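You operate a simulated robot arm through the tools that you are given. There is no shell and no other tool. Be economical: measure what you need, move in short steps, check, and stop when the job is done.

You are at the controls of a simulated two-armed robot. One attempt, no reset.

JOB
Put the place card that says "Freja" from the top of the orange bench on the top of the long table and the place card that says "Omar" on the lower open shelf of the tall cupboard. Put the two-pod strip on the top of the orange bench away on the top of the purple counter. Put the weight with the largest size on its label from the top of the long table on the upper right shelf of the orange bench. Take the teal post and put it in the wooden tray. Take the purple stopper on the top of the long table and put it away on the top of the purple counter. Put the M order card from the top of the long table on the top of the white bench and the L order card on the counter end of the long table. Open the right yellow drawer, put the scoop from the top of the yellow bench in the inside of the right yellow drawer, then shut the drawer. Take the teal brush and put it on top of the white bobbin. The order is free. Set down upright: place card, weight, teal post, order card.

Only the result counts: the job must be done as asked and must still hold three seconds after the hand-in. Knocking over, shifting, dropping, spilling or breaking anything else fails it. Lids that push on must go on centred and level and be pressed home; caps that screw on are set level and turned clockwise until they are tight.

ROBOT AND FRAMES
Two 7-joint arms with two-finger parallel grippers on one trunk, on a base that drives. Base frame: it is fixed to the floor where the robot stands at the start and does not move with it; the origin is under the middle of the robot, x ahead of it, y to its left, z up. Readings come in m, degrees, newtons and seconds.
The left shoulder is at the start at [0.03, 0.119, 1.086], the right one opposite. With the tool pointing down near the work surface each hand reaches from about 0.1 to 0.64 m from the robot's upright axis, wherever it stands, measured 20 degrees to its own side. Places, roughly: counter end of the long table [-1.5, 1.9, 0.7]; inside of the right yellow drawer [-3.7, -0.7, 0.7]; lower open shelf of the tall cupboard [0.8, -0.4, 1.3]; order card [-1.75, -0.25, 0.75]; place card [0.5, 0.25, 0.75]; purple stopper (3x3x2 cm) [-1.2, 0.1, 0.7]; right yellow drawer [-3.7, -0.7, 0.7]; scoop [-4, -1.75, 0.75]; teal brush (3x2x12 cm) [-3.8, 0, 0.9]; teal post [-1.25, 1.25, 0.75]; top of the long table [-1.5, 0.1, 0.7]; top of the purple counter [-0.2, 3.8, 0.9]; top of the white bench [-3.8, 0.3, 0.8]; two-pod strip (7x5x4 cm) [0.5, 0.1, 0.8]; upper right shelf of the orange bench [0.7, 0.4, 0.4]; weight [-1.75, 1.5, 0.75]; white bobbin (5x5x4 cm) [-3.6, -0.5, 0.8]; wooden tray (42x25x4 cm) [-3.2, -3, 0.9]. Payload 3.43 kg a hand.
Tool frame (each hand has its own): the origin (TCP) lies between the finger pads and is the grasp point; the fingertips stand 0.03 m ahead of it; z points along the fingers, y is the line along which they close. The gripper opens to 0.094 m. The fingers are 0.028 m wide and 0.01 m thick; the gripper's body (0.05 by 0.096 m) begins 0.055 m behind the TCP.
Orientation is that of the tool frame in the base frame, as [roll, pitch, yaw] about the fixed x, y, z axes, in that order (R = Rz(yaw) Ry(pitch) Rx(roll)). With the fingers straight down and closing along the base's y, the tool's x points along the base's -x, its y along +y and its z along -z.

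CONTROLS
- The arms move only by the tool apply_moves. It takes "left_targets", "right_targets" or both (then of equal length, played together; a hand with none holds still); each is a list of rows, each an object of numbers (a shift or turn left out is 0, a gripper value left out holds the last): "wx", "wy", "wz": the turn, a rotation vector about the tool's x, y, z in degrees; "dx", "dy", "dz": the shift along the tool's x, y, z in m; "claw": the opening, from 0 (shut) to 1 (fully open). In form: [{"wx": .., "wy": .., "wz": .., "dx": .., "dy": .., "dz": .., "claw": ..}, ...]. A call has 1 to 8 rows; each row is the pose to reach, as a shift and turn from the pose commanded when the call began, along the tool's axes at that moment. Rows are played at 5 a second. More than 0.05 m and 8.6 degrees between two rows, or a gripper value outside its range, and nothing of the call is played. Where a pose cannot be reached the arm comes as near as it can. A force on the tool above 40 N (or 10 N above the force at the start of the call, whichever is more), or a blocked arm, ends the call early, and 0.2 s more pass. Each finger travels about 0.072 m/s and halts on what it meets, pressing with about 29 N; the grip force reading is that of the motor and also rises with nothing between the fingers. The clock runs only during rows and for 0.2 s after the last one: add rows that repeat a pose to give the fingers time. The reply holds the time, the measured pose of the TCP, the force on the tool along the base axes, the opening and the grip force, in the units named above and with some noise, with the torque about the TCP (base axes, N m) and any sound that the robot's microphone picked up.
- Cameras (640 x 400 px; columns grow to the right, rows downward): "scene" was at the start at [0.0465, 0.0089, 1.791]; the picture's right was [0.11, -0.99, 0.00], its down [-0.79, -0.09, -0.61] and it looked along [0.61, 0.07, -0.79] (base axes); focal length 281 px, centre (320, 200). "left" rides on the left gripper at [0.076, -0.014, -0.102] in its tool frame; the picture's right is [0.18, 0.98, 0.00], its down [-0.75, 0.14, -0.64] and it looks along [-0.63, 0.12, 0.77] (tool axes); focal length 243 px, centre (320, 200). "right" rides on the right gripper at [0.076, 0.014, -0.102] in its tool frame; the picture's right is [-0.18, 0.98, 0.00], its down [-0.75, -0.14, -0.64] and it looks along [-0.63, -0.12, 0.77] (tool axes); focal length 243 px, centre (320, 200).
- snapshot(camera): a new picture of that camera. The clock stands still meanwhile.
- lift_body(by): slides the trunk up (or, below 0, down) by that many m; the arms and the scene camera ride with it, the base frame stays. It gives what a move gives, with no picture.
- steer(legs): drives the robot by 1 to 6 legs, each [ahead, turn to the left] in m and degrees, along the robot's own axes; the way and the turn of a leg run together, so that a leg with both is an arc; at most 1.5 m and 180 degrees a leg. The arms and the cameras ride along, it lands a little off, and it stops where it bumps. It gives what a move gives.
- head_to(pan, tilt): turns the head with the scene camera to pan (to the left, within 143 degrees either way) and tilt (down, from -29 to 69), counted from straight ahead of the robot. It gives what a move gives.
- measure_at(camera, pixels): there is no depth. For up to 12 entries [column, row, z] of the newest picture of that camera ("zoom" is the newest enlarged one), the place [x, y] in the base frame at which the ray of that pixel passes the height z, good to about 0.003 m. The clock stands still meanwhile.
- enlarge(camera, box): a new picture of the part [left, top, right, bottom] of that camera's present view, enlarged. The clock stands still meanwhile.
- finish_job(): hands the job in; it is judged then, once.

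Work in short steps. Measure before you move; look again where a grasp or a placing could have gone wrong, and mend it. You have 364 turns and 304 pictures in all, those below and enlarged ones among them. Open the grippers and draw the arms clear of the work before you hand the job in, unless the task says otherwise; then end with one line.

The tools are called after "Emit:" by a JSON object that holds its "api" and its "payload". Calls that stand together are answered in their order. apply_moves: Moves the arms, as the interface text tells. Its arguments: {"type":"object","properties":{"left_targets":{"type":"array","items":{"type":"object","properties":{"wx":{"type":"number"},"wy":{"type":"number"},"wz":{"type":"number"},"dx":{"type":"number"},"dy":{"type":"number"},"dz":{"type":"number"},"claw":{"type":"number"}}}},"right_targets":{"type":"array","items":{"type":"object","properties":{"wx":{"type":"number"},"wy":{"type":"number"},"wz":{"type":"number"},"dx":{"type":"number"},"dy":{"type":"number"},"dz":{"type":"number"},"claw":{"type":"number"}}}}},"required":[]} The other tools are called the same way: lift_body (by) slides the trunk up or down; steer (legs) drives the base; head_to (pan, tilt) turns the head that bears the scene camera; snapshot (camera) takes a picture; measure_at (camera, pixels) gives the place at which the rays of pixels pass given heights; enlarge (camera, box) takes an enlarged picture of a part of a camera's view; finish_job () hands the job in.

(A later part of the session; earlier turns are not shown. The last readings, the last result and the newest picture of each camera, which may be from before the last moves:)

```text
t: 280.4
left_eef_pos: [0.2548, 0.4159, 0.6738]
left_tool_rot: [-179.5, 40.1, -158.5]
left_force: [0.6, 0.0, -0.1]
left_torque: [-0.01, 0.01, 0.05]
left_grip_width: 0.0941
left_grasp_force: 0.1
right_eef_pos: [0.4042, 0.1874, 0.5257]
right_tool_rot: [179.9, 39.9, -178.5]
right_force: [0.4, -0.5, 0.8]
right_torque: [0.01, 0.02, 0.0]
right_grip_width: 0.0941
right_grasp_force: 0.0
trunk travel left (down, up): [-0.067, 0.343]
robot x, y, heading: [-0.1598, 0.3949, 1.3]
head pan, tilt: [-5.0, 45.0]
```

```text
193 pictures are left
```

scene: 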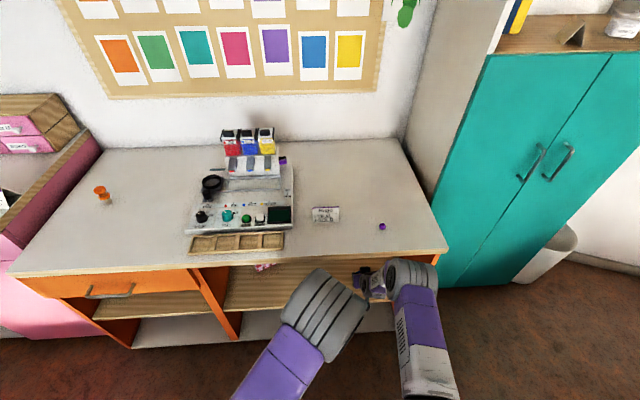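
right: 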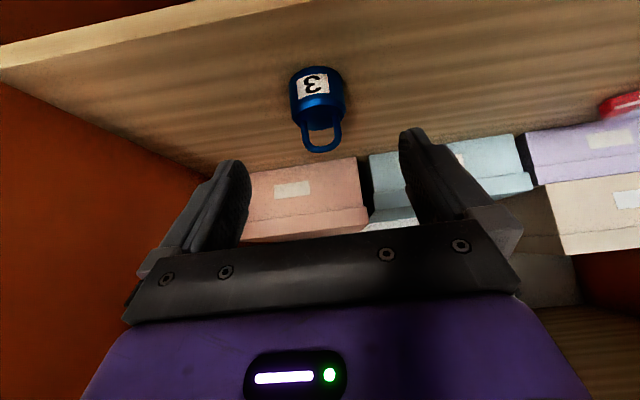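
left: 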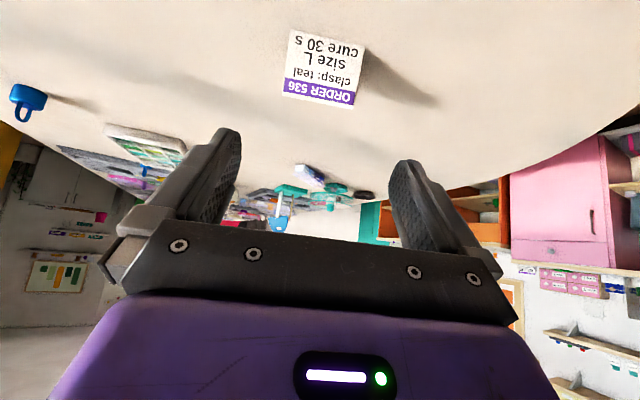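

Weight stands on the shelf. I back out, raise the trunk, and drive to the teal post on the east side of the table.

Emit:
{"api": "steer", "payload": {"legs": [[-0.28, 0]]}}

Emit:
{"api": "lift_body", "payload": {"by": 0.33}}

Emit:
{"api": "steer", "payload": {"legs": [[0, 88.5], [0.95, 0], [0, 90]]}}

Emit:
{"api": "head_to", "payload": {"pan": 0, "tilt": 50}}

Emit:
{"api": "snapshot", "payload": {"camera": "scene"}}

```text
t: 282.3
left_eef_pos: [-0.0224, 0.4085, 0.6735]
left_tool_rot: [-179.5, 40.1, -158.5]
left_force: [-0.7, 1.1, 0.3]
left_torque: [-0.02, 0.02, -0.01]
left_grip_width: 0.0943
left_grasp_force: 0.0
right_eef_pos: [0.1283, 0.1805, 0.5251]
right_tool_rot: [179.8, 40.0, -178.6]
right_force: [-0.5, -1.3, 0.7]
right_torque: [-0.01, 0.0, -0.03]
right_grip_width: 0.0939
right_grasp_force: 0.0
trunk travel left (down, up): [-0.067, 0.343]
robot x, y, heading: [-0.4426, 0.3925, 1.2]
head pan, tilt: [-5.0, 45.0]
```

```text
t: 285.6
left_eef_pos: [-0.0209, 0.4089, 1.0026]
left_tool_rot: [-179.5, 40.0, -158.6]
left_force: [0.6, -0.1, 0.3]
left_torque: [0.0, 0.0, 0.01]
left_grip_width: 0.0941
left_grasp_force: 0.0
right_eef_pos: [0.1276, 0.1807, 0.8558]
right_tool_rot: [179.8, 39.9, -178.5]
right_force: [-0.5, -0.7, 0.1]
right_torque: [0.01, -0.01, -0.04]
right_grip_width: 0.094
right_grasp_force: 0.0
trunk travel left (down, up): [-0.397, 0.013]
robot x, y, heading: [-0.4346, 0.3861, 1.1]
head pan, tilt: [-5.0, 45.0]
```

```text
t: 298.1
left_eef_pos: [-0.854, 1.3388, 1.0034]
left_tool_rot: [-179.5, 40.0, 19.5]
left_force: [0.8, -0.4, 0.9]
left_torque: [0.02, -0.04, -0.02]
left_grip_width: 0.0943
left_grasp_force: 0.0
right_eef_pos: [-0.9942, 1.5725, 0.8546]
right_tool_rot: [179.9, 40.0, -0.5]
right_force: [-0.2, 0.1, -0.1]
right_torque: [0.0, 0.0, -0.03]
right_grip_width: 0.0941
right_grasp_force: 0.0
trunk travel left (down, up): [-0.397, 0.013]
robot x, y, heading: [-0.4385, 1.3443, 179.5]
head pan, tilt: [-5.0, 45.0]
```

```text
t: 298.8
left_eef_pos: [-0.8547, 1.3391, 1.003]
left_tool_rot: [-179.6, 40.2, 19.6]
left_force: [0.8, -0.5, 0.3]
left_torque: [0.01, 0.03, -0.01]
left_grip_width: 0.0943
left_grasp_force: 0.0
right_eef_pos: [-0.9958, 1.5721, 0.8558]
right_tool_rot: [179.8, 39.9, -0.5]
right_force: [0.5, -0.2, 0.4]
right_torque: [-0.01, 0.02, 0.01]
right_grip_width: 0.0939
right_grasp_force: 0.1
trunk travel left (down, up): [-0.397, 0.013]
robot x, y, heading: [-0.4384, 1.344, 179.1]
head pan, tilt: [0.0, 50.0]
```

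```text
192 pictures are left
```

scene: 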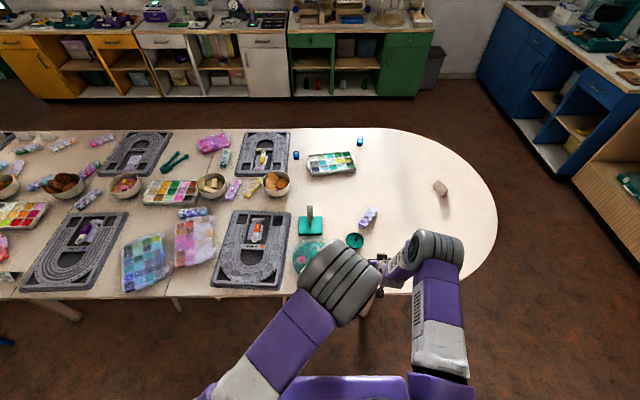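

Emit:
{"api": "enlarge", "payload": {"camera": "scene", "box": [280, 190, 400, 290]}}

Emit:
{"api": "enlarge", "payload": {"camera": "scene", "box": [415, 170, 465, 205]}}

Emit:
{"api": "snapshot", "payload": {"camera": "left"}}

```text
4.00 times, centred on (340, 240) of scene
```

zoom: 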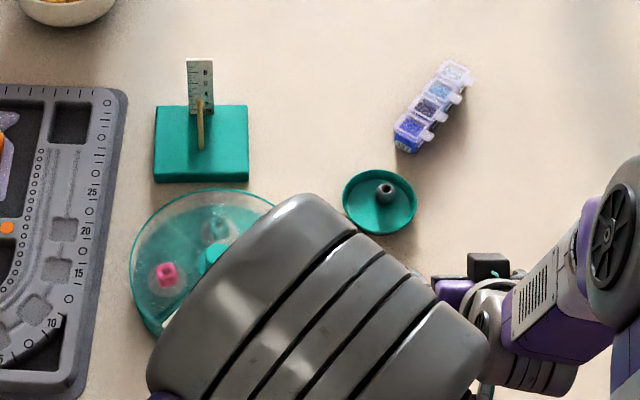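

```text
11.43 times, centred on (440, 188) of scene
```

zoom: 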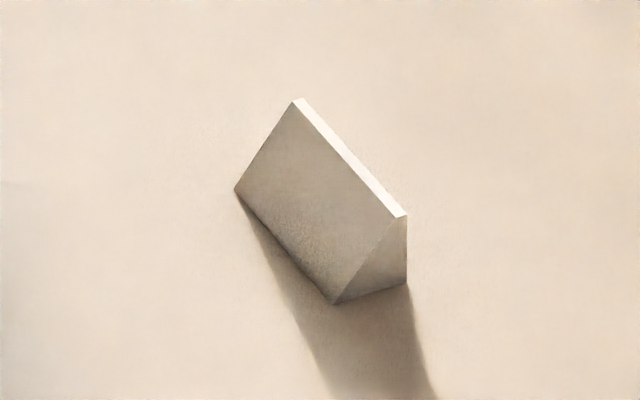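

```text
189 pictures are left
```

left: 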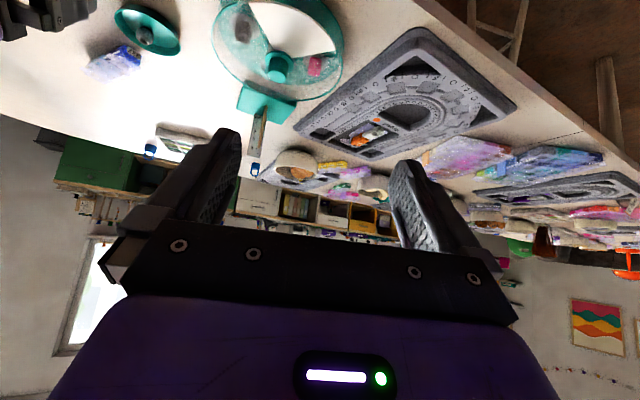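

Emit:
{"api": "measure_at", "payload": {"camera": "scene", "pixels": [[299, 235.5, 0.75], [322, 235, 0.75], [299.5, 230, 0.77], [322, 230, 0.77], [299.5, 216.5, 0.77], [321.5, 216.5, 0.77], [309.5, 227, 0.78], [304.5, 204.5, 0.9], [293, 250, 0.745], [326, 240, 0.745]]}}

Emit:
{"api": "measure_at", "payload": {"camera": "left", "pixels": [[238, 110, 0.77], [290, 123, 0.77], [247, 85, 0.77], [300, 100, 0.77], [258, 152, 0.87], [263, 118, 0.78]]}}

Emit:
{"api": "enlarge", "payload": {"camera": "left", "box": [200, 40, 340, 180]}}

```text
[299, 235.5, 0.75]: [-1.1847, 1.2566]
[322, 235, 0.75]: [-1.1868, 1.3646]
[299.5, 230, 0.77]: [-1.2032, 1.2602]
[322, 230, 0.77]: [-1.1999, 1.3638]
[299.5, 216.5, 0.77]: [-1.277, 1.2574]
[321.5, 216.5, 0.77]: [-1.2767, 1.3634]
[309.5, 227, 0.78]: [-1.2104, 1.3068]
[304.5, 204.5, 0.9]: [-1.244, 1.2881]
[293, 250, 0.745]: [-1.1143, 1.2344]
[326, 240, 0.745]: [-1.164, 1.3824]
```

```text
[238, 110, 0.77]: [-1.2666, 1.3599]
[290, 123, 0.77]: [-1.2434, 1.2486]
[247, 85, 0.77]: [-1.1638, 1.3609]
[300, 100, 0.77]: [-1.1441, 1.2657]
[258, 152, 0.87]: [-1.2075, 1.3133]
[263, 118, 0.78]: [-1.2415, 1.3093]
```

```text
2.86 times, centred on (270, 110) of left
```

zoom: 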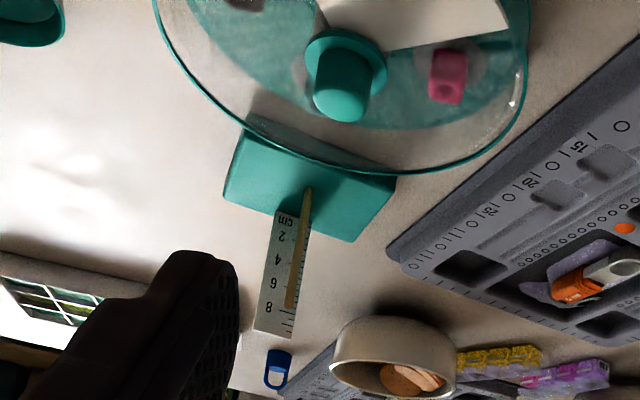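

Emit:
{"api": "measure_at", "payload": {"camera": "scene", "pixels": [[306.75, 204.5, 0.84], [306.75, 204.5, 0.88], [313.25, 205, 0.84], [313.25, 205, 0.88], [309.75, 214.5, 0.84], [309.75, 214.5, 0.86], [310.5, 227.5, 0.77]]}}

Emit:
{"api": "measure_at", "payload": {"camera": "left", "pixels": [[246.6, 156.5, 0.84], [246.6, 156.5, 0.88], [260.2, 158.3, 0.84], [260.2, 158.3, 0.88], [259.5, 147.8, 0.84], [259.5, 147.8, 0.86], [265.8, 106.5, 0.77]]}}

```text
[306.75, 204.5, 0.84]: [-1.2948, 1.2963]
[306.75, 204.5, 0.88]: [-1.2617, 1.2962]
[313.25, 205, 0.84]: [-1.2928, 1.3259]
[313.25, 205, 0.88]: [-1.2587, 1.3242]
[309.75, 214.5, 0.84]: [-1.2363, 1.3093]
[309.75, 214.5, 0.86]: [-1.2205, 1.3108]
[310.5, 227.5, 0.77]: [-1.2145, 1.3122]
```

```text
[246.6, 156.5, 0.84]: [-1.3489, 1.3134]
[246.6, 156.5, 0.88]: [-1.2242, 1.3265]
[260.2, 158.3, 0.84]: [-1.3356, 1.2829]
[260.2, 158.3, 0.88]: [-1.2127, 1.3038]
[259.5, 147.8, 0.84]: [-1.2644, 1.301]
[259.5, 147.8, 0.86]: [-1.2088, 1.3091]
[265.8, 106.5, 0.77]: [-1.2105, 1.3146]
```

The teal post's dowel is at about (−1.22, 1.311), from z 0.77 to 0.854; the ruler stands 5 cm behind it. I raise the right hand and set it vertical.

Emit:
{"api": "apply_moves", "payload": {"right_targets": [{"dx": -0.026, "dz": -0.031, "wy": 8}, {"dx": -0.051, "dz": -0.061, "wy": 16}, {"dx": -0.077, "dz": -0.092, "wy": 24}, {"dx": -0.103, "dz": -0.123, "wy": 32}, {"dx": -0.129, "dz": -0.153, "wy": 40}], "left_targets": [{"dz": -0.03}, {"dz": -0.06}, {"dz": -0.08}, {"dz": -0.08}, {"dz": -0.08}]}}

Emit:
{"api": "snapshot", "payload": {"camera": "scene"}}

```text
t: 300.0
left_eef_pos: [-0.8052, 1.3561, 1.0646]
left_tool_rot: [-179.5, 40.0, 19.5]
left_force: [0.1, -0.2, -0.7]
left_torque: [0.0, 0.02, 0.0]
left_grip_width: 0.094
left_grasp_force: 0.0
right_eef_pos: [-0.9959, 1.5727, 1.055]
right_tool_rot: [179.9, -0.2, -0.5]
right_force: [-0.6, 0.1, -0.2]
right_torque: [-0.03, 0.01, 0.0]
right_grip_width: 0.094
right_grasp_force: 0.1
trunk travel left (down, up): [-0.397, 0.013]
robot x, y, heading: [-0.4377, 1.3447, 179.4]
head pan, tilt: [0.0, 50.0]
```

```text
187 pictures are left
```

scene: 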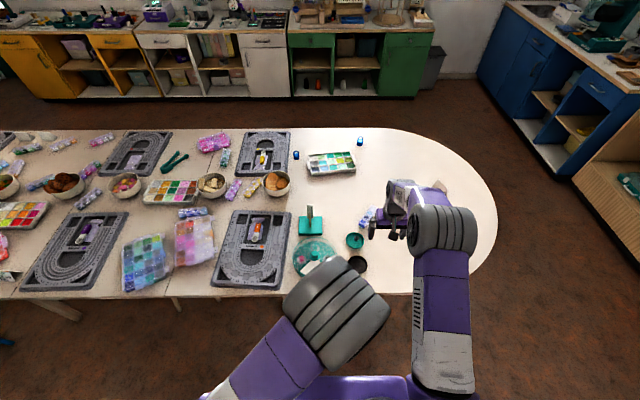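

I move the left hand aside to its own side, then drive 0.17 ahead and bring the right hand near the post.

Emit:
{"api": "apply_moves", "payload": {"left_targets": [{"dy": 0.045}, {"dy": 0.09}, {"dy": 0.135}, {"dy": 0.18}, {"dy": 0.22}, {"dy": 0.25}]}}

Emit:
{"api": "steer", "payload": {"legs": [[0.17, 0]]}}

Emit:
{"api": "apply_moves", "payload": {"right_targets": [{"dy": 0.045}, {"dy": 0.09}, {"dy": 0.135}, {"dy": 0.18}, {"dy": 0.22}, {"dy": 0.255}]}}

Emit:
{"api": "snapshot", "payload": {"camera": "scene"}}

Emit:
{"api": "snapshot", "payload": {"camera": "right"}}

```text
t: 301.4
left_eef_pos: [-0.8227, 1.1175, 1.0318]
left_tool_rot: [-179.4, 40.0, 19.7]
left_force: [-0.6, -0.3, 0.5]
left_torque: [0.02, -0.03, -0.05]
left_grip_width: 0.0942
left_grasp_force: 0.0
left hand out of reach, approached as far as the arm can: row 2, 3, 4, 5, 6
right_eef_pos: [-0.9972, 1.5707, 1.0545]
right_tool_rot: [180.0, -0.1, -0.3]
right_force: [-0.4, -0.5, -0.3]
right_torque: [0.05, 0.0, 0.0]
right_grip_width: 0.0942
right_grasp_force: 0.0
trunk travel left (down, up): [-0.397, 0.013]
robot x, y, heading: [-0.4356, 1.3413, 179.4]
head pan, tilt: [0.0, 50.0]
```

```text
t: 302.9
left_eef_pos: [-0.9941, 1.1204, 1.0313]
left_tool_rot: [-179.5, 40.1, 19.6]
left_force: [0.6, 0.0, -0.3]
left_torque: [0.0, 0.01, -0.04]
left_grip_width: 0.0942
left_grasp_force: 0.0
right_eef_pos: [-1.167, 1.5752, 1.0527]
right_tool_rot: [180.0, -0.1, -0.5]
right_force: [-0.3, -0.1, 0.2]
right_torque: [-0.02, 0.01, -0.01]
right_grip_width: 0.0941
right_grasp_force: 0.1
trunk travel left (down, up): [-0.397, 0.013]
robot x, y, heading: [-0.605, 1.3488, 179.4]
head pan, tilt: [0.0, 50.0]
```

```text
t: 304.3
left_eef_pos: [-0.9931, 1.1186, 1.0312]
left_tool_rot: [-179.5, 40.0, 19.6]
left_force: [0.5, -0.1, -0.6]
left_torque: [0.01, 0.03, -0.02]
left_grip_width: 0.0941
left_grasp_force: 0.0
right_eef_pos: [-1.1695, 1.3185, 1.0548]
right_tool_rot: [179.9, -0.1, -0.5]
right_force: [-0.7, -0.5, -0.9]
right_torque: [0.0, -0.01, -0.01]
right_grip_width: 0.0941
right_grasp_force: 0.1
trunk travel left (down, up): [-0.397, 0.013]
robot x, y, heading: [-0.6085, 1.3457, 179.5]
head pan, tilt: [0.0, 50.0]
```

```text
186 pictures are left
```

scene: 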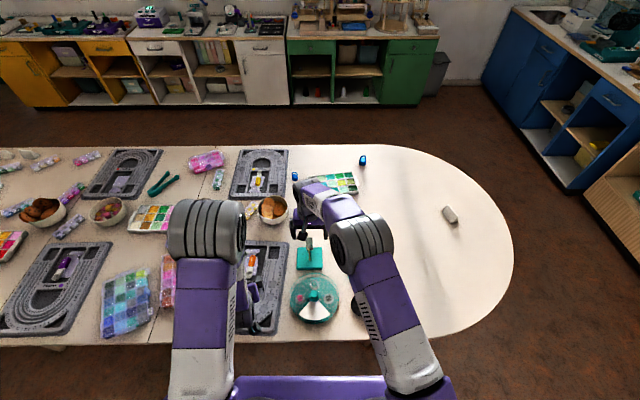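

```text
185 pictures are left
```

right: 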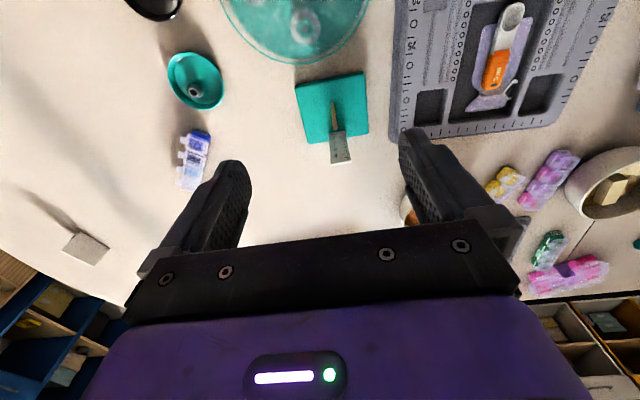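

Emit:
{"api": "enlarge", "payload": {"camera": "right", "box": [290, 60, 380, 170]}}

Emit:
{"api": "enlarge", "payload": {"camera": "scene", "box": [285, 225, 345, 275]}}

```text
3.64 times, centred on (335, 115) of right
```

zoom: 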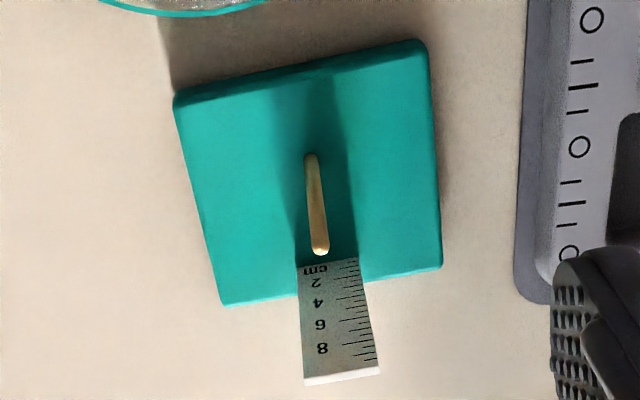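

```text
8.00 times, centred on (315, 250) of scene
```

zoom: 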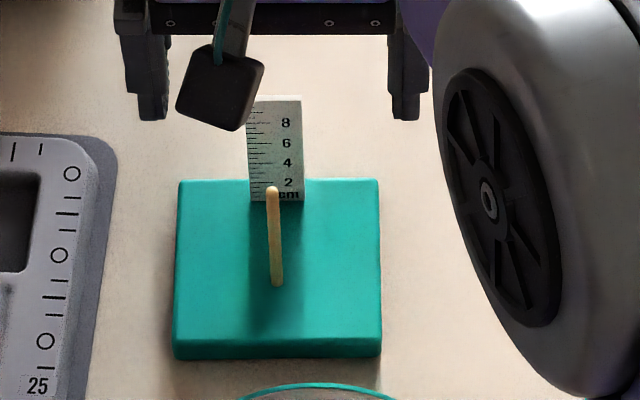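

Emit:
{"api": "measure_at", "payload": {"camera": "right", "pixels": [[332.25, 102.6, 0.775], [335, 128.7, 0.85], [335, 128.7, 0.84]]}}

Emit:
{"api": "measure_at", "payload": {"camera": "scene", "pixels": [[309, 249, 0.85], [309.6, 260.6, 0.775], [309, 249, 0.84]]}}

```text
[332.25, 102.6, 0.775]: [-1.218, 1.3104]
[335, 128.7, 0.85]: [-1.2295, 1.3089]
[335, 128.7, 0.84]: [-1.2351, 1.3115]
```

```text
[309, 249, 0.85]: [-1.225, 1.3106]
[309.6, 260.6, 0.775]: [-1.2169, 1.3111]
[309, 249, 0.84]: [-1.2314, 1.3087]
```

Dowel at (−1.218, 1.3105). I position above it and descend to z≈0.93.

Emit:
{"api": "apply_moves", "payload": {"right_targets": [{"dx": -0.025, "dy": 0.004, "dz": 0.03, "claw": 0.6}, {"dx": -0.0495, "dy": 0.008, "dz": 0.07}, {"dx": -0.0495, "dy": 0.008, "dz": 0.1}, {"dx": -0.0495, "dy": 0.008, "dz": 0.125}, {"dx": -0.0495, "dy": 0.008, "dz": 0.125}]}}

Emit:
{"api": "snapshot", "payload": {"camera": "right"}}

```text
t: 305.5
left_eef_pos: [-0.9934, 1.1197, 1.0319]
left_tool_rot: [-179.5, 40.0, 19.6]
left_force: [0.7, 0.6, -0.4]
left_torque: [0.01, 0.01, 0.04]
left_grip_width: 0.0938
left_grasp_force: 0.0
right_eef_pos: [-1.2072, 1.3149, 0.9347]
right_tool_rot: [179.9, -0.2, -0.5]
right_force: [-0.1, 0.6, 0.0]
right_torque: [0.02, 0.04, -0.01]
right_grip_width: 0.0564
right_grasp_force: 0.0
right hand out of reach, approached as far as the arm can: row 2, 3, 4, 5
trunk travel left (down, up): [-0.397, 0.013]
robot x, y, heading: [-0.6069, 1.3491, 179.3]
head pan, tilt: [0.0, 50.0]
```

```text
182 pictures are left
```

right: 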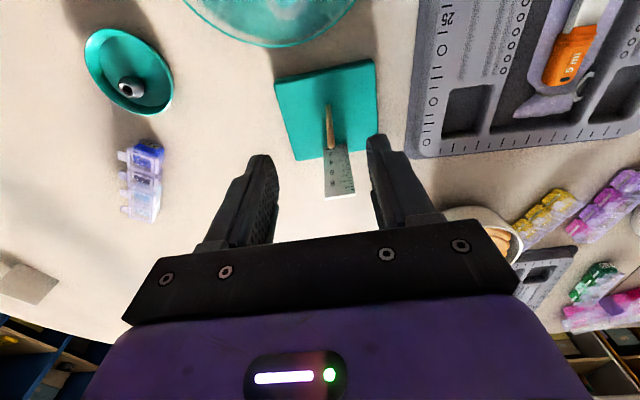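

Slightly out of reach; drive 0.05 ahead and then correct.

Emit:
{"api": "steer", "payload": {"legs": [[0.05, 0]]}}

Emit:
{"api": "apply_moves", "payload": {"right_targets": [{"dx": 0.02, "dy": 0.002}, {"dx": 0.038, "dy": 0.004, "dz": 0.01}]}}

Emit:
{"api": "snapshot", "payload": {"camera": "right"}}

```text
t: 306.4
left_eef_pos: [-1.0447, 1.1198, 1.0314]
left_tool_rot: [-179.6, 40.0, 19.5]
left_force: [-1.1, -0.2, -0.1]
left_torque: [-0.04, -0.02, 0.01]
left_grip_width: 0.0939
left_grasp_force: 0.0
right_eef_pos: [-1.2583, 1.3159, 0.9349]
right_tool_rot: [179.9, -0.1, -0.4]
right_force: [-0.3, 0.7, 0.7]
right_torque: [-0.01, 0.0, -0.03]
right_grip_width: 0.0565
right_grasp_force: 0.1
trunk travel left (down, up): [-0.397, 0.013]
robot x, y, heading: [-0.6583, 1.3504, 179.4]
head pan, tilt: [0.0, 50.0]
```

```text
t: 307.0
left_eef_pos: [-1.0449, 1.1208, 1.032]
left_tool_rot: [-179.6, 40.0, 19.4]
left_force: [-0.6, 1.4, -0.3]
left_torque: [-0.02, -0.01, -0.02]
left_grip_width: 0.0942
left_grasp_force: 0.2
right_eef_pos: [-1.2455, 1.3025, 0.9175]
right_tool_rot: [180.0, -0.3, -0.4]
right_force: [-0.3, 0.2, -0.8]
right_torque: [0.01, -0.03, -0.01]
right_grip_width: 0.0563
right_grasp_force: 0.1
right hand out of reach, approached as far as the arm can: row 1, 2
trunk travel left (down, up): [-0.397, 0.013]
robot x, y, heading: [-0.6605, 1.3471, 179.3]
head pan, tilt: [0.0, 50.0]
```

```text
181 pictures are left
```

right: 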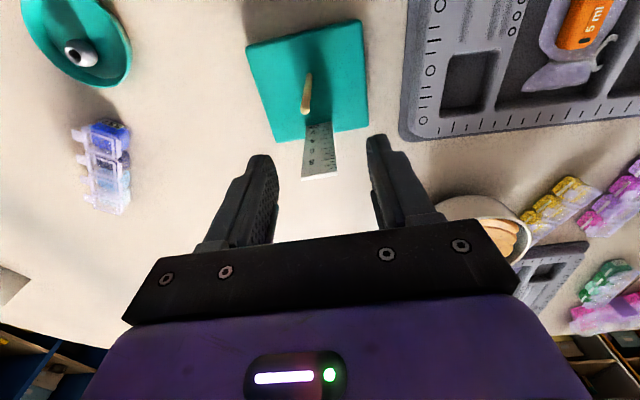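

Emit:
{"api": "apply_moves", "payload": {"right_targets": [{"dx": 0.012, "dy": -0.002, "dz": -0.01}, {"dx": 0.012, "dy": -0.002, "dz": -0.01}]}}

```text
t: 307.6
left_eef_pos: [-1.0441, 1.1221, 1.0318]
left_tool_rot: [-179.6, 40.0, 19.5]
left_force: [-0.1, 0.3, -1.0]
left_torque: [0.01, -0.01, -0.01]
left_grip_width: 0.0938
left_grasp_force: 0.1
right_eef_pos: [-1.2451, 1.299, 0.924]
right_tool_rot: [179.9, -0.2, -0.4]
right_force: [-0.3, 0.1, 0.0]
right_torque: [-0.01, 0.01, 0.01]
right_grip_width: 0.0563
right_grasp_force: 0.0
right hand out of reach, approached as far as the arm can: row 1, 2
trunk travel left (down, up): [-0.397, 0.013]
robot x, y, heading: [-0.6581, 1.3449, 179.5]
head pan, tilt: [0.0, 50.0]
```

The IK seems stuck; I raise the hand and move back toward the robot to see how it follows.

Emit:
{"api": "apply_moves", "payload": {"right_targets": [{"dx": 0.0, "dz": -0.04}, {"dx": 0.0, "dz": -0.08}, {"dx": 0.04, "dz": -0.09}]}}

```text
t: 308.4
left_eef_pos: [-1.0427, 1.1206, 1.0313]
left_tool_rot: [-179.5, 39.9, 19.6]
left_force: [-0.4, 0.3, -0.2]
left_torque: [-0.01, 0.02, 0.0]
left_grip_width: 0.0941
left_grasp_force: 0.0
right_eef_pos: [-1.2553, 1.2851, 1.0071]
right_tool_rot: [179.9, -0.2, -0.4]
right_force: [-0.7, 0.3, -0.5]
right_torque: [-0.03, 0.01, 0.03]
right_grip_width: 0.0566
right_grasp_force: 0.0
right hand out of reach, approached as far as the arm can: row 1, 2, 3
trunk travel left (down, up): [-0.397, 0.013]
robot x, y, heading: [-0.6613, 1.348, 179.8]
head pan, tilt: [0.0, 50.0]
```

Emit:
{"api": "apply_moves", "payload": {"right_targets": [{"dy": -0.04}, {"dy": -0.08}, {"dy": -0.12}, {"dx": 0.03, "dy": -0.16}, {"dx": 0.06, "dy": -0.19}]}}

Emit:
{"api": "snapshot", "payload": {"camera": "scene"}}

```text
t: 309.6
left_eef_pos: [-1.0436, 1.1204, 1.0317]
left_tool_rot: [-179.6, 40.0, 19.5]
left_force: [0.6, 0.3, -0.2]
left_torque: [-0.04, 0.01, -0.03]
left_grip_width: 0.0939
left_grasp_force: 0.0
right_eef_pos: [-1.2985, 1.4656, 0.9917]
right_tool_rot: [179.9, -0.1, -0.5]
right_force: [-0.2, -0.1, 0.0]
right_torque: [0.0, 0.0, -0.02]
right_grip_width: 0.0563
right_grasp_force: 0.0
right hand out of reach, approached as far as the arm can: row 1, 2, 3, 4, 5
trunk travel left (down, up): [-0.397, 0.013]
robot x, y, heading: [-0.6617, 1.3454, 179.6]
head pan, tilt: [0.0, 50.0]
```

```text
180 pictures are left
```

scene: 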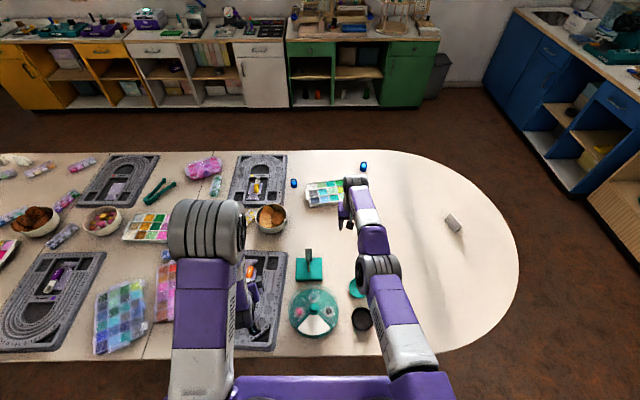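

Emit:
{"api": "apply_moves", "payload": {"right_targets": [{"dx": 0.04}, {"dx": 0.08}, {"dx": 0.12}]}}

```text
t: 310.4
left_eef_pos: [-1.0426, 1.1204, 1.0311]
left_tool_rot: [-179.6, 40.0, 19.6]
left_force: [-0.1, -0.4, 0.2]
left_torque: [-0.01, 0.0, -0.02]
left_grip_width: 0.0938
left_grasp_force: 0.0
right_eef_pos: [-1.295, 1.451, 0.9763]
right_tool_rot: [179.9, -0.2, -0.4]
right_force: [0.2, 0.8, -0.6]
right_torque: [0.03, 0.01, -0.02]
right_grip_width: 0.0564
right_grasp_force: 0.2
right hand out of reach, approached as far as the arm can: row 1, 2, 3
trunk travel left (down, up): [-0.397, 0.013]
robot x, y, heading: [-0.6576, 1.3511, 179.4]
head pan, tilt: [0.0, 50.0]
```

Emit:
{"api": "apply_moves", "payload": {"right_targets": [{"wy": -8, "dz": -0.03}, {"wy": -16, "dz": -0.06}, {"wy": -24, "dz": -0.09}, {"wy": -32, "dz": -0.12}]}}

```text
t: 311.4
left_eef_pos: [-1.0437, 1.1215, 1.0313]
left_tool_rot: [-179.6, 39.9, 19.5]
left_force: [-0.4, -0.5, -0.3]
left_torque: [0.04, 0.01, 0.0]
left_grip_width: 0.0943
left_grasp_force: 0.1
right_eef_pos: [-1.4094, 1.4389, 1.0995]
right_tool_rot: [179.9, 32.0, -0.4]
right_force: [-0.1, -0.2, 0.5]
right_torque: [0.02, -0.02, 0.04]
right_grip_width: 0.0563
right_grasp_force: 0.1
right hand out of reach, approached as far as the arm can: row 1, 2, 3, 4
trunk travel left (down, up): [-0.397, 0.013]
robot x, y, heading: [-0.6612, 1.35, 179.3]
head pan, tilt: [0.0, 50.0]
```

Emit:
{"api": "apply_moves", "payload": {"right_targets": [{"dz": -0.05}, {"dz": -0.1}, {"dz": -0.15}, {"dz": -0.2}]}}

Emit:
{"api": "snapshot", "payload": {"camera": "scene"}}

```text
t: 312.4
left_eef_pos: [-1.0423, 1.1196, 1.0325]
left_tool_rot: [-179.5, 40.1, 19.6]
left_force: [0.9, 0.3, 0.0]
left_torque: [-0.02, 0.03, -0.01]
left_grip_width: 0.094
left_grasp_force: 0.0
right_eef_pos: [-1.3778, 1.4241, 1.2913]
right_tool_rot: [179.9, 31.7, -0.5]
right_force: [-0.3, 0.0, -0.7]
right_torque: [0.0, 0.0, 0.01]
right_grip_width: 0.0564
right_grasp_force: 0.1
right hand out of reach, approached as far as the arm can: row 1, 2, 3, 4
trunk travel left (down, up): [-0.397, 0.013]
robot x, y, heading: [-0.6587, 1.3466, 179.5]
head pan, tilt: [0.0, 50.0]
```

```text
179 pictures are left
```

scene: 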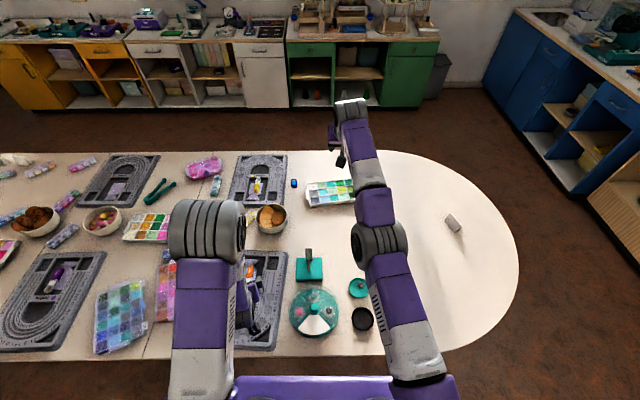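

Emit:
{"api": "apply_moves", "payload": {"right_targets": [{"dx": 0.034, "dz": -0.0212}, {"dx": 0.068, "dz": -0.0424}, {"dx": 0.102, "dz": -0.0636}, {"dx": 0.136, "dz": -0.0848}, {"dx": 0.17, "dz": -0.106}, {"dx": 0.204, "dz": -0.127}, {"dx": 0.238, "dz": -0.148}, {"dx": 0.272, "dz": -0.17}]}}

```text
t: 314.2
left_eef_pos: [-1.0423, 1.1194, 1.032]
left_tool_rot: [-179.4, 40.1, 19.6]
left_force: [-0.1, 0.2, 0.8]
left_torque: [0.0, 0.03, -0.04]
left_grip_width: 0.0942
left_grasp_force: 0.0
right_eef_pos: [-1.2869, 1.3408, 1.4365]
right_tool_rot: [-180.0, 31.8, -0.5]
right_force: [0.6, 0.4, 0.1]
right_torque: [0.03, 0.03, -0.02]
right_grip_width: 0.0566
right_grasp_force: 0.0
right hand out of reach, approached as far as the arm can: row 1, 2, 3, 4, 5, 6, 7, 8
trunk travel left (down, up): [-0.397, 0.013]
robot x, y, heading: [-0.6588, 1.3471, 179.3]
head pan, tilt: [0.0, 50.0]
```

The arm seems caught at a joint limit. I steer the right hand toward its original home pose (ahead 0.41, right 0.15, z 1.44, untilted) to unwind it.

Emit:
{"api": "apply_moves", "payload": {"right_targets": [{"dy": -0.04, "wy": 5}, {"dy": -0.08, "wy": 10}, {"dy": -0.12, "wy": 15}, {"dy": -0.15, "wy": 20}, {"dy": -0.18, "wy": 25}, {"dy": -0.2, "wy": 32}]}}

Emit:
{"api": "snapshot", "payload": {"camera": "scene"}}

```text
t: 315.6
left_eef_pos: [-1.0411, 1.1195, 1.0319]
left_tool_rot: [-179.6, 40.0, 19.6]
left_force: [-0.4, -0.1, -0.9]
left_torque: [0.0, 0.01, 0.01]
left_grip_width: 0.0938
left_grasp_force: 0.1
right_eef_pos: [-1.231, 1.5394, 1.4026]
right_tool_rot: [179.9, 4.1, -0.3]
right_force: [0.1, -0.4, 0.0]
right_torque: [0.03, 0.01, 0.02]
right_grip_width: 0.0564
right_grasp_force: 0.0
right hand out of reach, approached as far as the arm can: row 1, 2, 3, 4, 5, 6
trunk travel left (down, up): [-0.397, 0.013]
robot x, y, heading: [-0.6533, 1.3468, 179.4]
head pan, tilt: [0.0, 50.0]
```

```text
178 pictures are left
```

scene: 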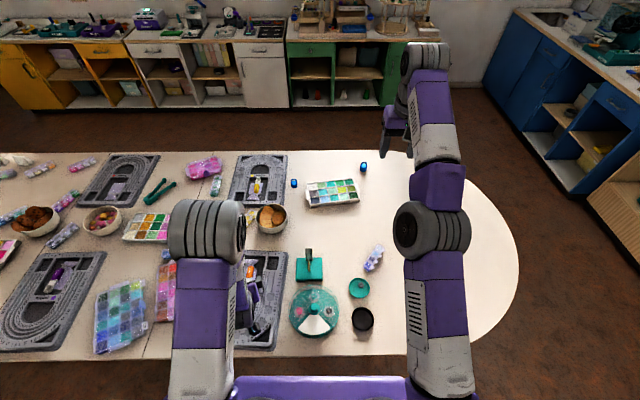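

Emit:
{"api": "apply_moves", "payload": {"right_targets": [{"dx": 0.035, "dz": 0.035}, {"dx": 0.07, "dz": 0.07}, {"dx": 0.105, "dz": 0.105}, {"dx": 0.14, "dz": 0.14}, {"dx": 0.175, "dz": 0.175}, {"dx": 0.21, "dz": 0.21}, {"dx": 0.245, "dz": 0.245}, {"dx": 0.28, "dz": 0.28}]}}

```text
t: 317.4
left_eef_pos: [-1.0434, 1.1208, 1.032]
left_tool_rot: [-179.6, 39.9, 19.5]
left_force: [0.2, -0.6, -0.7]
left_torque: [0.0, 0.0, 0.01]
left_grip_width: 0.0941
left_grasp_force: 0.0
right_eef_pos: [-0.9729, 1.5396, 1.1014]
right_tool_rot: [179.8, 4.0, -0.4]
right_force: [0.2, 0.4, -0.5]
right_torque: [0.02, 0.0, 0.01]
right_grip_width: 0.0563
right_grasp_force: 0.1
trunk travel left (down, up): [-0.397, 0.013]
robot x, y, heading: [-0.6576, 1.3527, 179.8]
head pan, tilt: [0.0, 50.0]
```

Unstuck. I approach the post again, now with the base nearer.

Emit:
{"api": "apply_moves", "payload": {"right_targets": [{"dx": -0.026, "dy": 0.0285, "dz": 0.014, "wy": 0.5}, {"dx": -0.052, "dy": 0.057, "dz": 0.028, "wy": 1}, {"dx": -0.078, "dy": 0.0855, "dz": 0.042, "wy": 1.5}, {"dx": -0.104, "dy": 0.114, "dz": 0.056, "wy": 2}, {"dx": -0.13, "dy": 0.1425, "dz": 0.07, "wy": 2.5}, {"dx": -0.156, "dy": 0.171, "dz": 0.085, "wy": 3}, {"dx": -0.183, "dy": 0.2, "dz": 0.1, "wy": 3.5}, {"dx": -0.2096, "dy": 0.228, "dz": 0.115, "wy": 4}]}}

Emit:
{"api": "snapshot", "payload": {"camera": "right"}}

```text
t: 319.2
left_eef_pos: [-1.0435, 1.1202, 1.0316]
left_tool_rot: [-179.4, 40.0, 19.5]
left_force: [-1.2, 0.6, -0.7]
left_torque: [-0.03, -0.04, -0.01]
left_grip_width: 0.094
left_grasp_force: 0.1
right_eef_pos: [-1.1922, 1.312, 1.0017]
right_tool_rot: [179.9, 0.0, -0.4]
right_force: [-0.3, -0.3, -0.6]
right_torque: [0.01, -0.01, -0.02]
right_grip_width: 0.0565
right_grasp_force: 0.0
trunk travel left (down, up): [-0.397, 0.013]
robot x, y, heading: [-0.6569, 1.3459, 179.5]
head pan, tilt: [0.0, 50.0]
```

```text
177 pictures are left
```

right: 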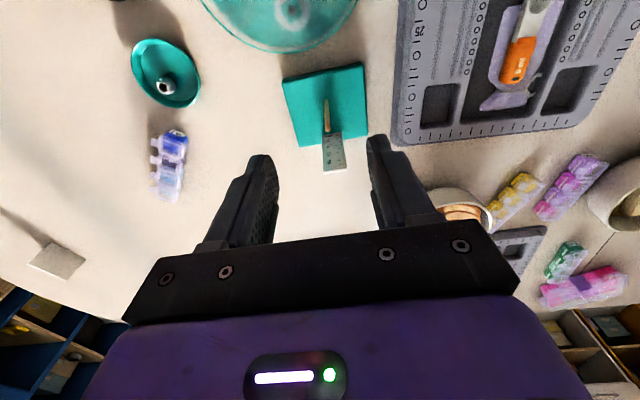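

Good. I drive 0.027 ahead (instead of stretching) and then descend.

Emit:
{"api": "steer", "payload": {"legs": [[0.027, 0]]}}

Emit:
{"api": "apply_moves", "payload": {"right_targets": [{"dz": 0.03}, {"dz": 0.06}, {"dz": 0.09}]}}

Emit:
{"api": "snapshot", "payload": {"camera": "right"}}

```text
t: 320.0
left_eef_pos: [-1.0677, 1.1211, 1.0316]
left_tool_rot: [-179.5, 40.1, 19.7]
left_force: [0.6, -0.5, -0.5]
left_torque: [0.01, 0.01, -0.02]
left_grip_width: 0.0941
left_grasp_force: 0.0
right_eef_pos: [-1.2155, 1.3131, 1.0041]
right_tool_rot: [179.8, 0.3, -0.4]
right_force: [-0.3, 0.6, 0.1]
right_torque: [-0.01, -0.02, 0.0]
right_grip_width: 0.0563
right_grasp_force: 0.0
trunk travel left (down, up): [-0.397, 0.013]
robot x, y, heading: [-0.6836, 1.3504, 179.7]
head pan, tilt: [0.0, 50.0]
```

```text
t: 320.8
left_eef_pos: [-1.0696, 1.1208, 1.0313]
left_tool_rot: [-179.6, 39.9, 19.4]
left_force: [0.4, 0.4, -0.8]
left_torque: [0.02, -0.03, -0.01]
left_grip_width: 0.094
left_grasp_force: 0.0
right_eef_pos: [-1.2163, 1.3133, 0.9128]
right_tool_rot: [179.8, 0.2, -0.4]
right_force: [0.5, -0.3, 0.1]
right_torque: [-0.02, -0.03, -0.01]
right_grip_width: 0.0565
right_grasp_force: 0.1
trunk travel left (down, up): [-0.397, 0.013]
robot x, y, heading: [-0.6821, 1.3486, 179.4]
head pan, tilt: [0.0, 50.0]
```

```text
176 pictures are left
```

right: 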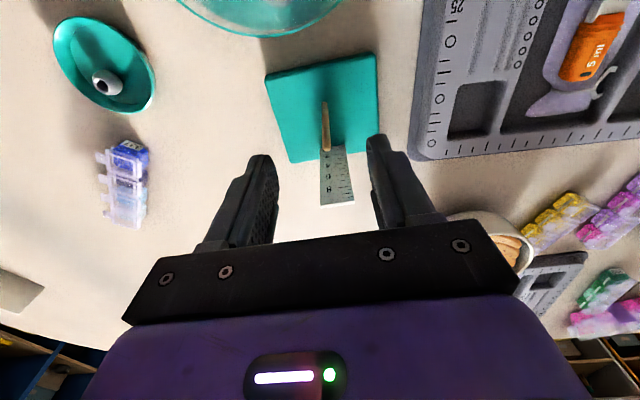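

Emit:
{"api": "measure_at", "payload": {"camera": "right", "pixels": [[326, 149, 0.857], [324, 105, 0.775]]}}

```text
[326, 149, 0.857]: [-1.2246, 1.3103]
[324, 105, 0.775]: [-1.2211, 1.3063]
```

Emit:
{"api": "apply_moves", "payload": {"right_targets": [{"dx": -0.005, "dy": 0.004, "dz": 0.02}, {"dx": -0.005, "dy": 0.004, "dz": 0.05}, {"dx": -0.005, "dy": 0.004, "dz": 0.084}, {"dx": -0.005, "dy": 0.004, "dz": 0.084}]}}

Emit:
{"api": "snapshot", "payload": {"camera": "right"}}

```text
t: 321.8
left_eef_pos: [-1.0698, 1.121, 1.0318]
left_tool_rot: [-179.6, 40.0, 19.4]
left_force: [0.2, 0.3, 0.6]
left_torque: [0.01, 0.01, -0.02]
left_grip_width: 0.0942
left_grasp_force: 0.0
right_eef_pos: [-1.2228, 1.3086, 0.8285]
right_tool_rot: [179.8, 0.1, -0.3]
right_force: [-0.6, -0.1, -0.5]
right_torque: [-0.01, 0.07, -0.04]
right_grip_width: 0.0565
right_grasp_force: 0.1
trunk travel left (down, up): [-0.397, 0.013]
robot x, y, heading: [-0.6825, 1.347, 179.3]
head pan, tilt: [0.0, 50.0]
```

```text
175 pictures are left
```

right: 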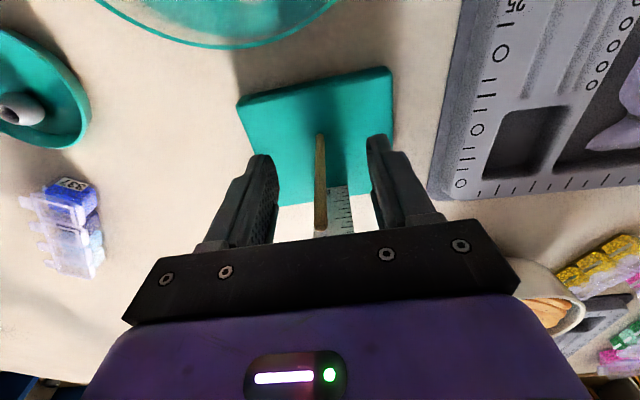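

Dowel is between the pads. I close and lift.

Emit:
{"api": "apply_moves", "payload": {"right_targets": [{"claw": 0.4}, {"claw": 0.2}, {"claw": 0.0}, {"claw": 0.0}, {"claw": 0.0}]}}

Emit:
{"api": "apply_moves", "payload": {"right_targets": [{"dz": -0.03}, {"dz": -0.06}, {"dz": -0.1}, {"dz": -0.14}, {"dz": -0.18}]}}

Emit:
{"api": "snapshot", "payload": {"camera": "right"}}

```text
t: 323.0
left_eef_pos: [-1.0691, 1.1202, 1.031]
left_tool_rot: [-179.6, 40.0, 19.5]
left_force: [-0.1, 0.0, -0.1]
left_torque: [-0.05, 0.0, -0.03]
left_grip_width: 0.094
left_grasp_force: 0.0
right_eef_pos: [-1.222, 1.3086, 0.8284]
right_tool_rot: [179.9, 0.1, -0.3]
right_force: [0.7, 0.9, 0.6]
right_torque: [0.4, -0.06, 0.01]
right_grip_width: 0.0065
right_grasp_force: 29.2
trunk travel left (down, up): [-0.397, 0.013]
robot x, y, heading: [-0.6819, 1.3482, 179.5]
head pan, tilt: [0.0, 50.0]
```

```text
t: 324.2
left_eef_pos: [-1.0684, 1.121, 1.0328]
left_tool_rot: [-179.6, 40.0, 19.5]
left_force: [0.4, -0.1, -0.4]
left_torque: [0.03, 0.02, -0.02]
left_grip_width: 0.0941
left_grasp_force: 0.1
right_eef_pos: [-1.2201, 1.3093, 1.0096]
right_tool_rot: [179.8, -0.1, -0.5]
right_force: [-0.2, 0.3, -4.6]
right_torque: [0.01, -0.12, -0.02]
right_grip_width: 0.0063
right_grasp_force: 28.3
trunk travel left (down, up): [-0.397, 0.013]
robot x, y, heading: [-0.6862, 1.3465, 179.2]
head pan, tilt: [0.0, 50.0]
```

```text
174 pictures are left
```

right: 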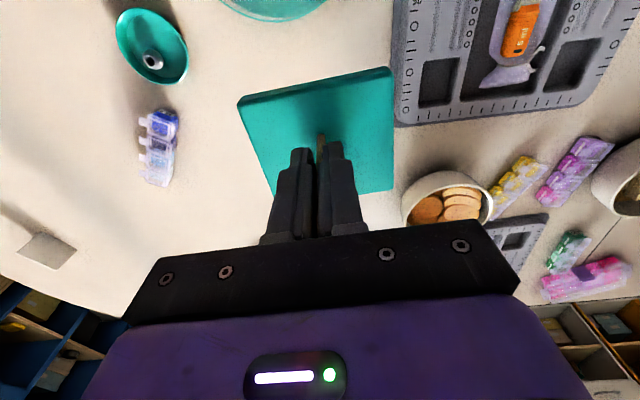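

Held (4.6 N). I retract it closer to the body, then drive round the north end to the M card on the west side.

Emit:
{"api": "apply_moves", "payload": {"right_targets": [{"dx": 0.0, "dy": -0.01, "dz": -0.04}, {"dx": 0.03, "dy": -0.03, "dz": -0.07}, {"dx": 0.06, "dy": -0.06, "dz": -0.1}, {"dx": 0.095, "dy": -0.09, "dz": -0.1}, {"dx": 0.13, "dy": -0.12, "dz": -0.1}]}}

Emit:
{"api": "steer", "payload": {"legs": [[-0.4, 0], [0, -90], [1.45, 0], [0, 90], [1.2, 0], [1.2, 0]]}}

Emit:
{"api": "snapshot", "payload": {"camera": "right"}}

```text
refused: row 3 steps farther than a row can; nothing moved
```

```text
t: 352.6
left_eef_pos: [-3.0376, 2.6522, 1.0305]
left_tool_rot: [-179.5, 40.0, 18.3]
left_force: [-0.6, 0.9, -0.6]
left_torque: [0.01, -0.02, -0.02]
left_grip_width: 0.0941
left_grasp_force: 0.0
right_eef_pos: [-3.1859, 2.8454, 1.0089]
right_tool_rot: [179.8, 0.1, -1.7]
right_force: [0.5, -0.5, -5.2]
right_torque: [0.03, -0.11, 0.02]
right_grip_width: 0.0063
right_grasp_force: 28.7
trunk travel left (down, up): [-0.397, 0.013]
robot x, y, heading: [-2.6463, 2.8731, 178.2]
head pan, tilt: [0.0, 50.0]
```

```text
173 pictures are left
```

right: 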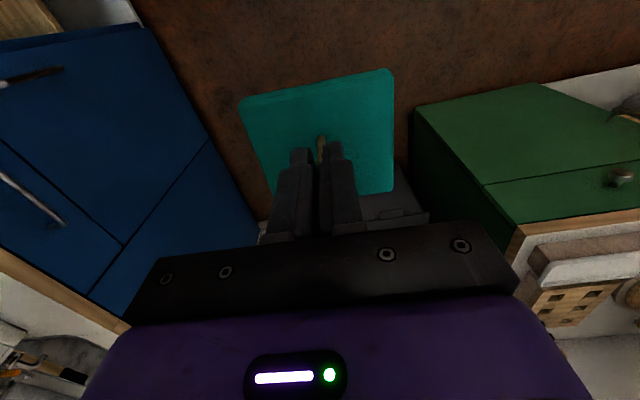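

The arm move was refused but driving went fine. I retract the hand with valid steps and drive down to M.

Emit:
{"api": "apply_moves", "payload": {"right_targets": [{"dx": 0.02, "dy": -0.02, "dz": -0.02}, {"dx": 0.045, "dy": -0.045, "dz": -0.04}, {"dx": 0.07, "dy": -0.07, "dz": -0.06}, {"dx": 0.1, "dy": -0.095, "dz": -0.08}, {"dx": 0.13, "dy": -0.12, "dz": -0.1}]}}

Emit:
{"api": "steer", "payload": {"legs": [[0, 92], [1.5, 0], [1.45, 0], [0, 90]]}}

Emit:
{"api": "head_to", "payload": {"pan": 0, "tilt": 50}}

Emit:
{"api": "snapshot", "payload": {"camera": "scene"}}

```text
t: 353.8
left_eef_pos: [-3.0363, 2.654, 1.0312]
left_tool_rot: [-179.5, 40.0, 18.3]
left_force: [-0.1, -0.1, -0.7]
left_torque: [0.03, 0.02, -0.01]
left_grip_width: 0.0939
left_grasp_force: 0.0
right_eef_pos: [-3.0517, 2.9638, 1.1098]
right_tool_rot: [179.9, 0.0, -1.5]
right_force: [0.5, -0.2, -4.4]
right_torque: [-0.05, -0.11, 0.0]
right_grip_width: 0.0062
right_grasp_force: 28.8
trunk travel left (down, up): [-0.397, 0.013]
robot x, y, heading: [-2.6461, 2.8764, 178.0]
head pan, tilt: [0.0, 50.0]
```

```text
t: 375.6
left_eef_pos: [-2.2351, 0.1581, 1.0313]
left_tool_rot: [-179.7, 40.0, -160.9]
left_force: [-0.1, 0.2, -0.7]
left_torque: [0.0, -0.02, -0.04]
left_grip_width: 0.094
left_grasp_force: 0.1
right_eef_pos: [-2.2151, -0.1498, 1.1076]
right_tool_rot: [179.8, 0.1, 179.2]
right_force: [-0.4, 0.1, -5.5]
right_torque: [0.0, 0.1, -0.02]
right_grip_width: 0.0065
right_grasp_force: 29.4
trunk travel left (down, up): [-0.397, 0.013]
robot x, y, heading: [-2.6209, -0.0646, -1.1]
head pan, tilt: [0.0, 50.0]
```

```text
t: 376.2
left_eef_pos: [-2.2343, 0.1592, 1.0315]
left_tool_rot: [-179.6, 39.9, -160.9]
left_force: [-0.4, -0.7, 0.3]
left_torque: [-0.01, 0.01, -0.01]
left_grip_width: 0.0941
left_grasp_force: 0.1
right_eef_pos: [-2.2161, -0.1482, 1.1093]
right_tool_rot: [180.0, 0.0, 179.2]
right_force: [-0.5, 0.1, -6.4]
right_torque: [0.02, 0.14, 0.01]
right_grip_width: 0.0064
right_grasp_force: 29.0
trunk travel left (down, up): [-0.397, 0.013]
robot x, y, heading: [-2.6212, -0.064, -0.9]
head pan, tilt: [0.0, 50.0]
```

```text
172 pictures are left
```

scene: 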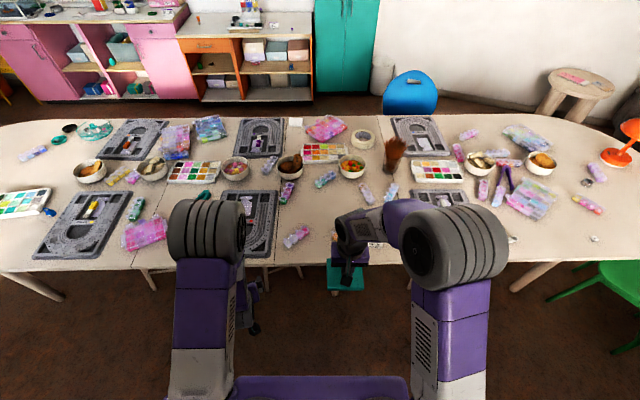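

I shift 0.38 m south so that M lies ahead of the left hand.

Emit:
{"api": "steer", "payload": {"legs": [[0, -89], [0.38, 0], [0, 90]]}}

Emit:
{"api": "snapshot", "payload": {"camera": "scene"}}

Emit:
{"api": "snapshot", "payload": {"camera": "left"}}

```text
t: 386.2
left_eef_pos: [-2.239, -0.2152, 1.0319]
left_tool_rot: [-179.6, 39.9, -159.9]
left_force: [-0.7, 0.1, -0.5]
left_torque: [0.02, -0.01, -0.01]
left_grip_width: 0.0941
left_grasp_force: 0.1
right_eef_pos: [-2.2148, -0.5223, 1.1092]
right_tool_rot: [179.7, 0.0, -180.0]
right_force: [-0.2, -0.2, -5.4]
right_torque: [-0.03, 0.14, 0.01]
right_grip_width: 0.0063
right_grasp_force: 29.0
trunk travel left (down, up): [-0.397, 0.013]
robot x, y, heading: [-2.621, -0.4426, -0.2]
head pan, tilt: [0.0, 50.0]
```

```text
171 pictures are left
```

scene: 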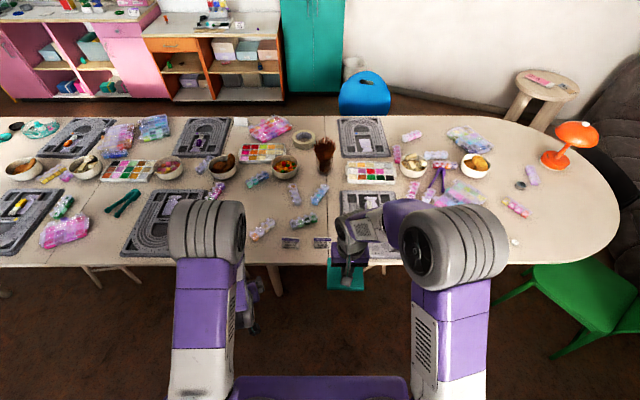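

```text
170 pictures are left
```

left: 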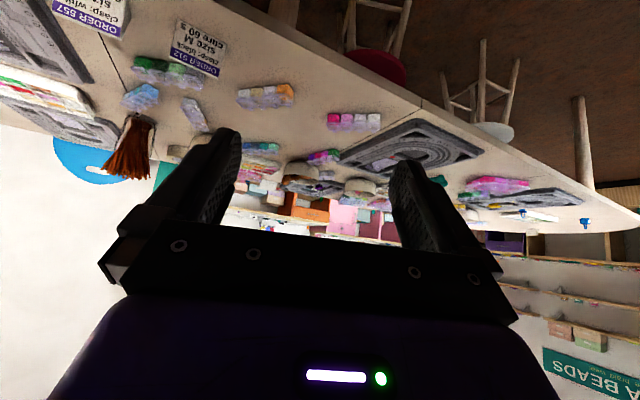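

Emit:
{"api": "enlarge", "payload": {"camera": "scene", "box": [265, 225, 345, 275]}}

Emit:
{"api": "enlarge", "payload": {"camera": "left", "box": [100, 0, 260, 100]}}

```text
8.00 times, centred on (305, 250) of scene
```

zoom: 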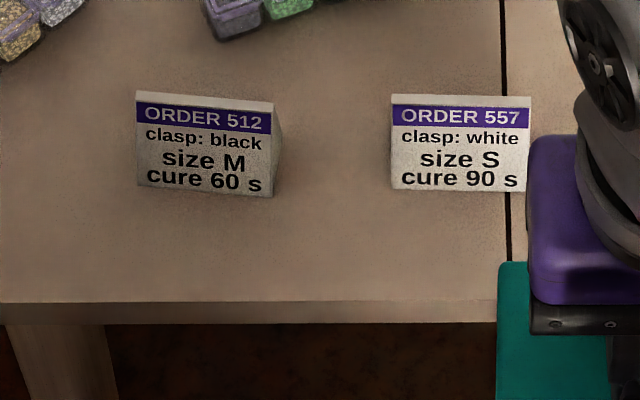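

```text
4.00 times, centred on (180, 50) of left
```

zoom: 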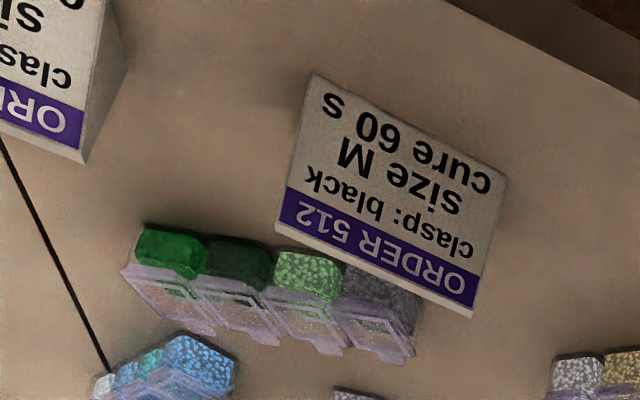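

Emit:
{"api": "measure_at", "payload": {"camera": "scene", "pixels": [[282.1, 248.25, 0.745], [299.1, 249.75, 0.745], [282, 236.25, 0.795], [299.1, 238.1, 0.795], [313.9, 248.6, 0.745], [313.8, 237, 0.795]]}}

Emit:
{"api": "measure_at", "payload": {"camera": "zoom", "pixels": [[315, 73, 0.745], [507, 175, 0.745], [277, 232, 0.795], [470, 317, 0.795], [80, 162, 0.795]]}}

```text
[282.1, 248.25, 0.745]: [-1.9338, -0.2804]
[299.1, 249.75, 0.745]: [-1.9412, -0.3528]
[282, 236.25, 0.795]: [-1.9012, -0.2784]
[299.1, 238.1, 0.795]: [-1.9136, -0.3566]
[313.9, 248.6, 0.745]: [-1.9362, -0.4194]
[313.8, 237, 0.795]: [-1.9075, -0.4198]
```

```text
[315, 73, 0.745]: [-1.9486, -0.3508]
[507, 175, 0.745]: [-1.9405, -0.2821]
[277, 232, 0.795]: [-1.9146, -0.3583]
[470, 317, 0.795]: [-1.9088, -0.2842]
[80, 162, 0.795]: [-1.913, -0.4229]
```

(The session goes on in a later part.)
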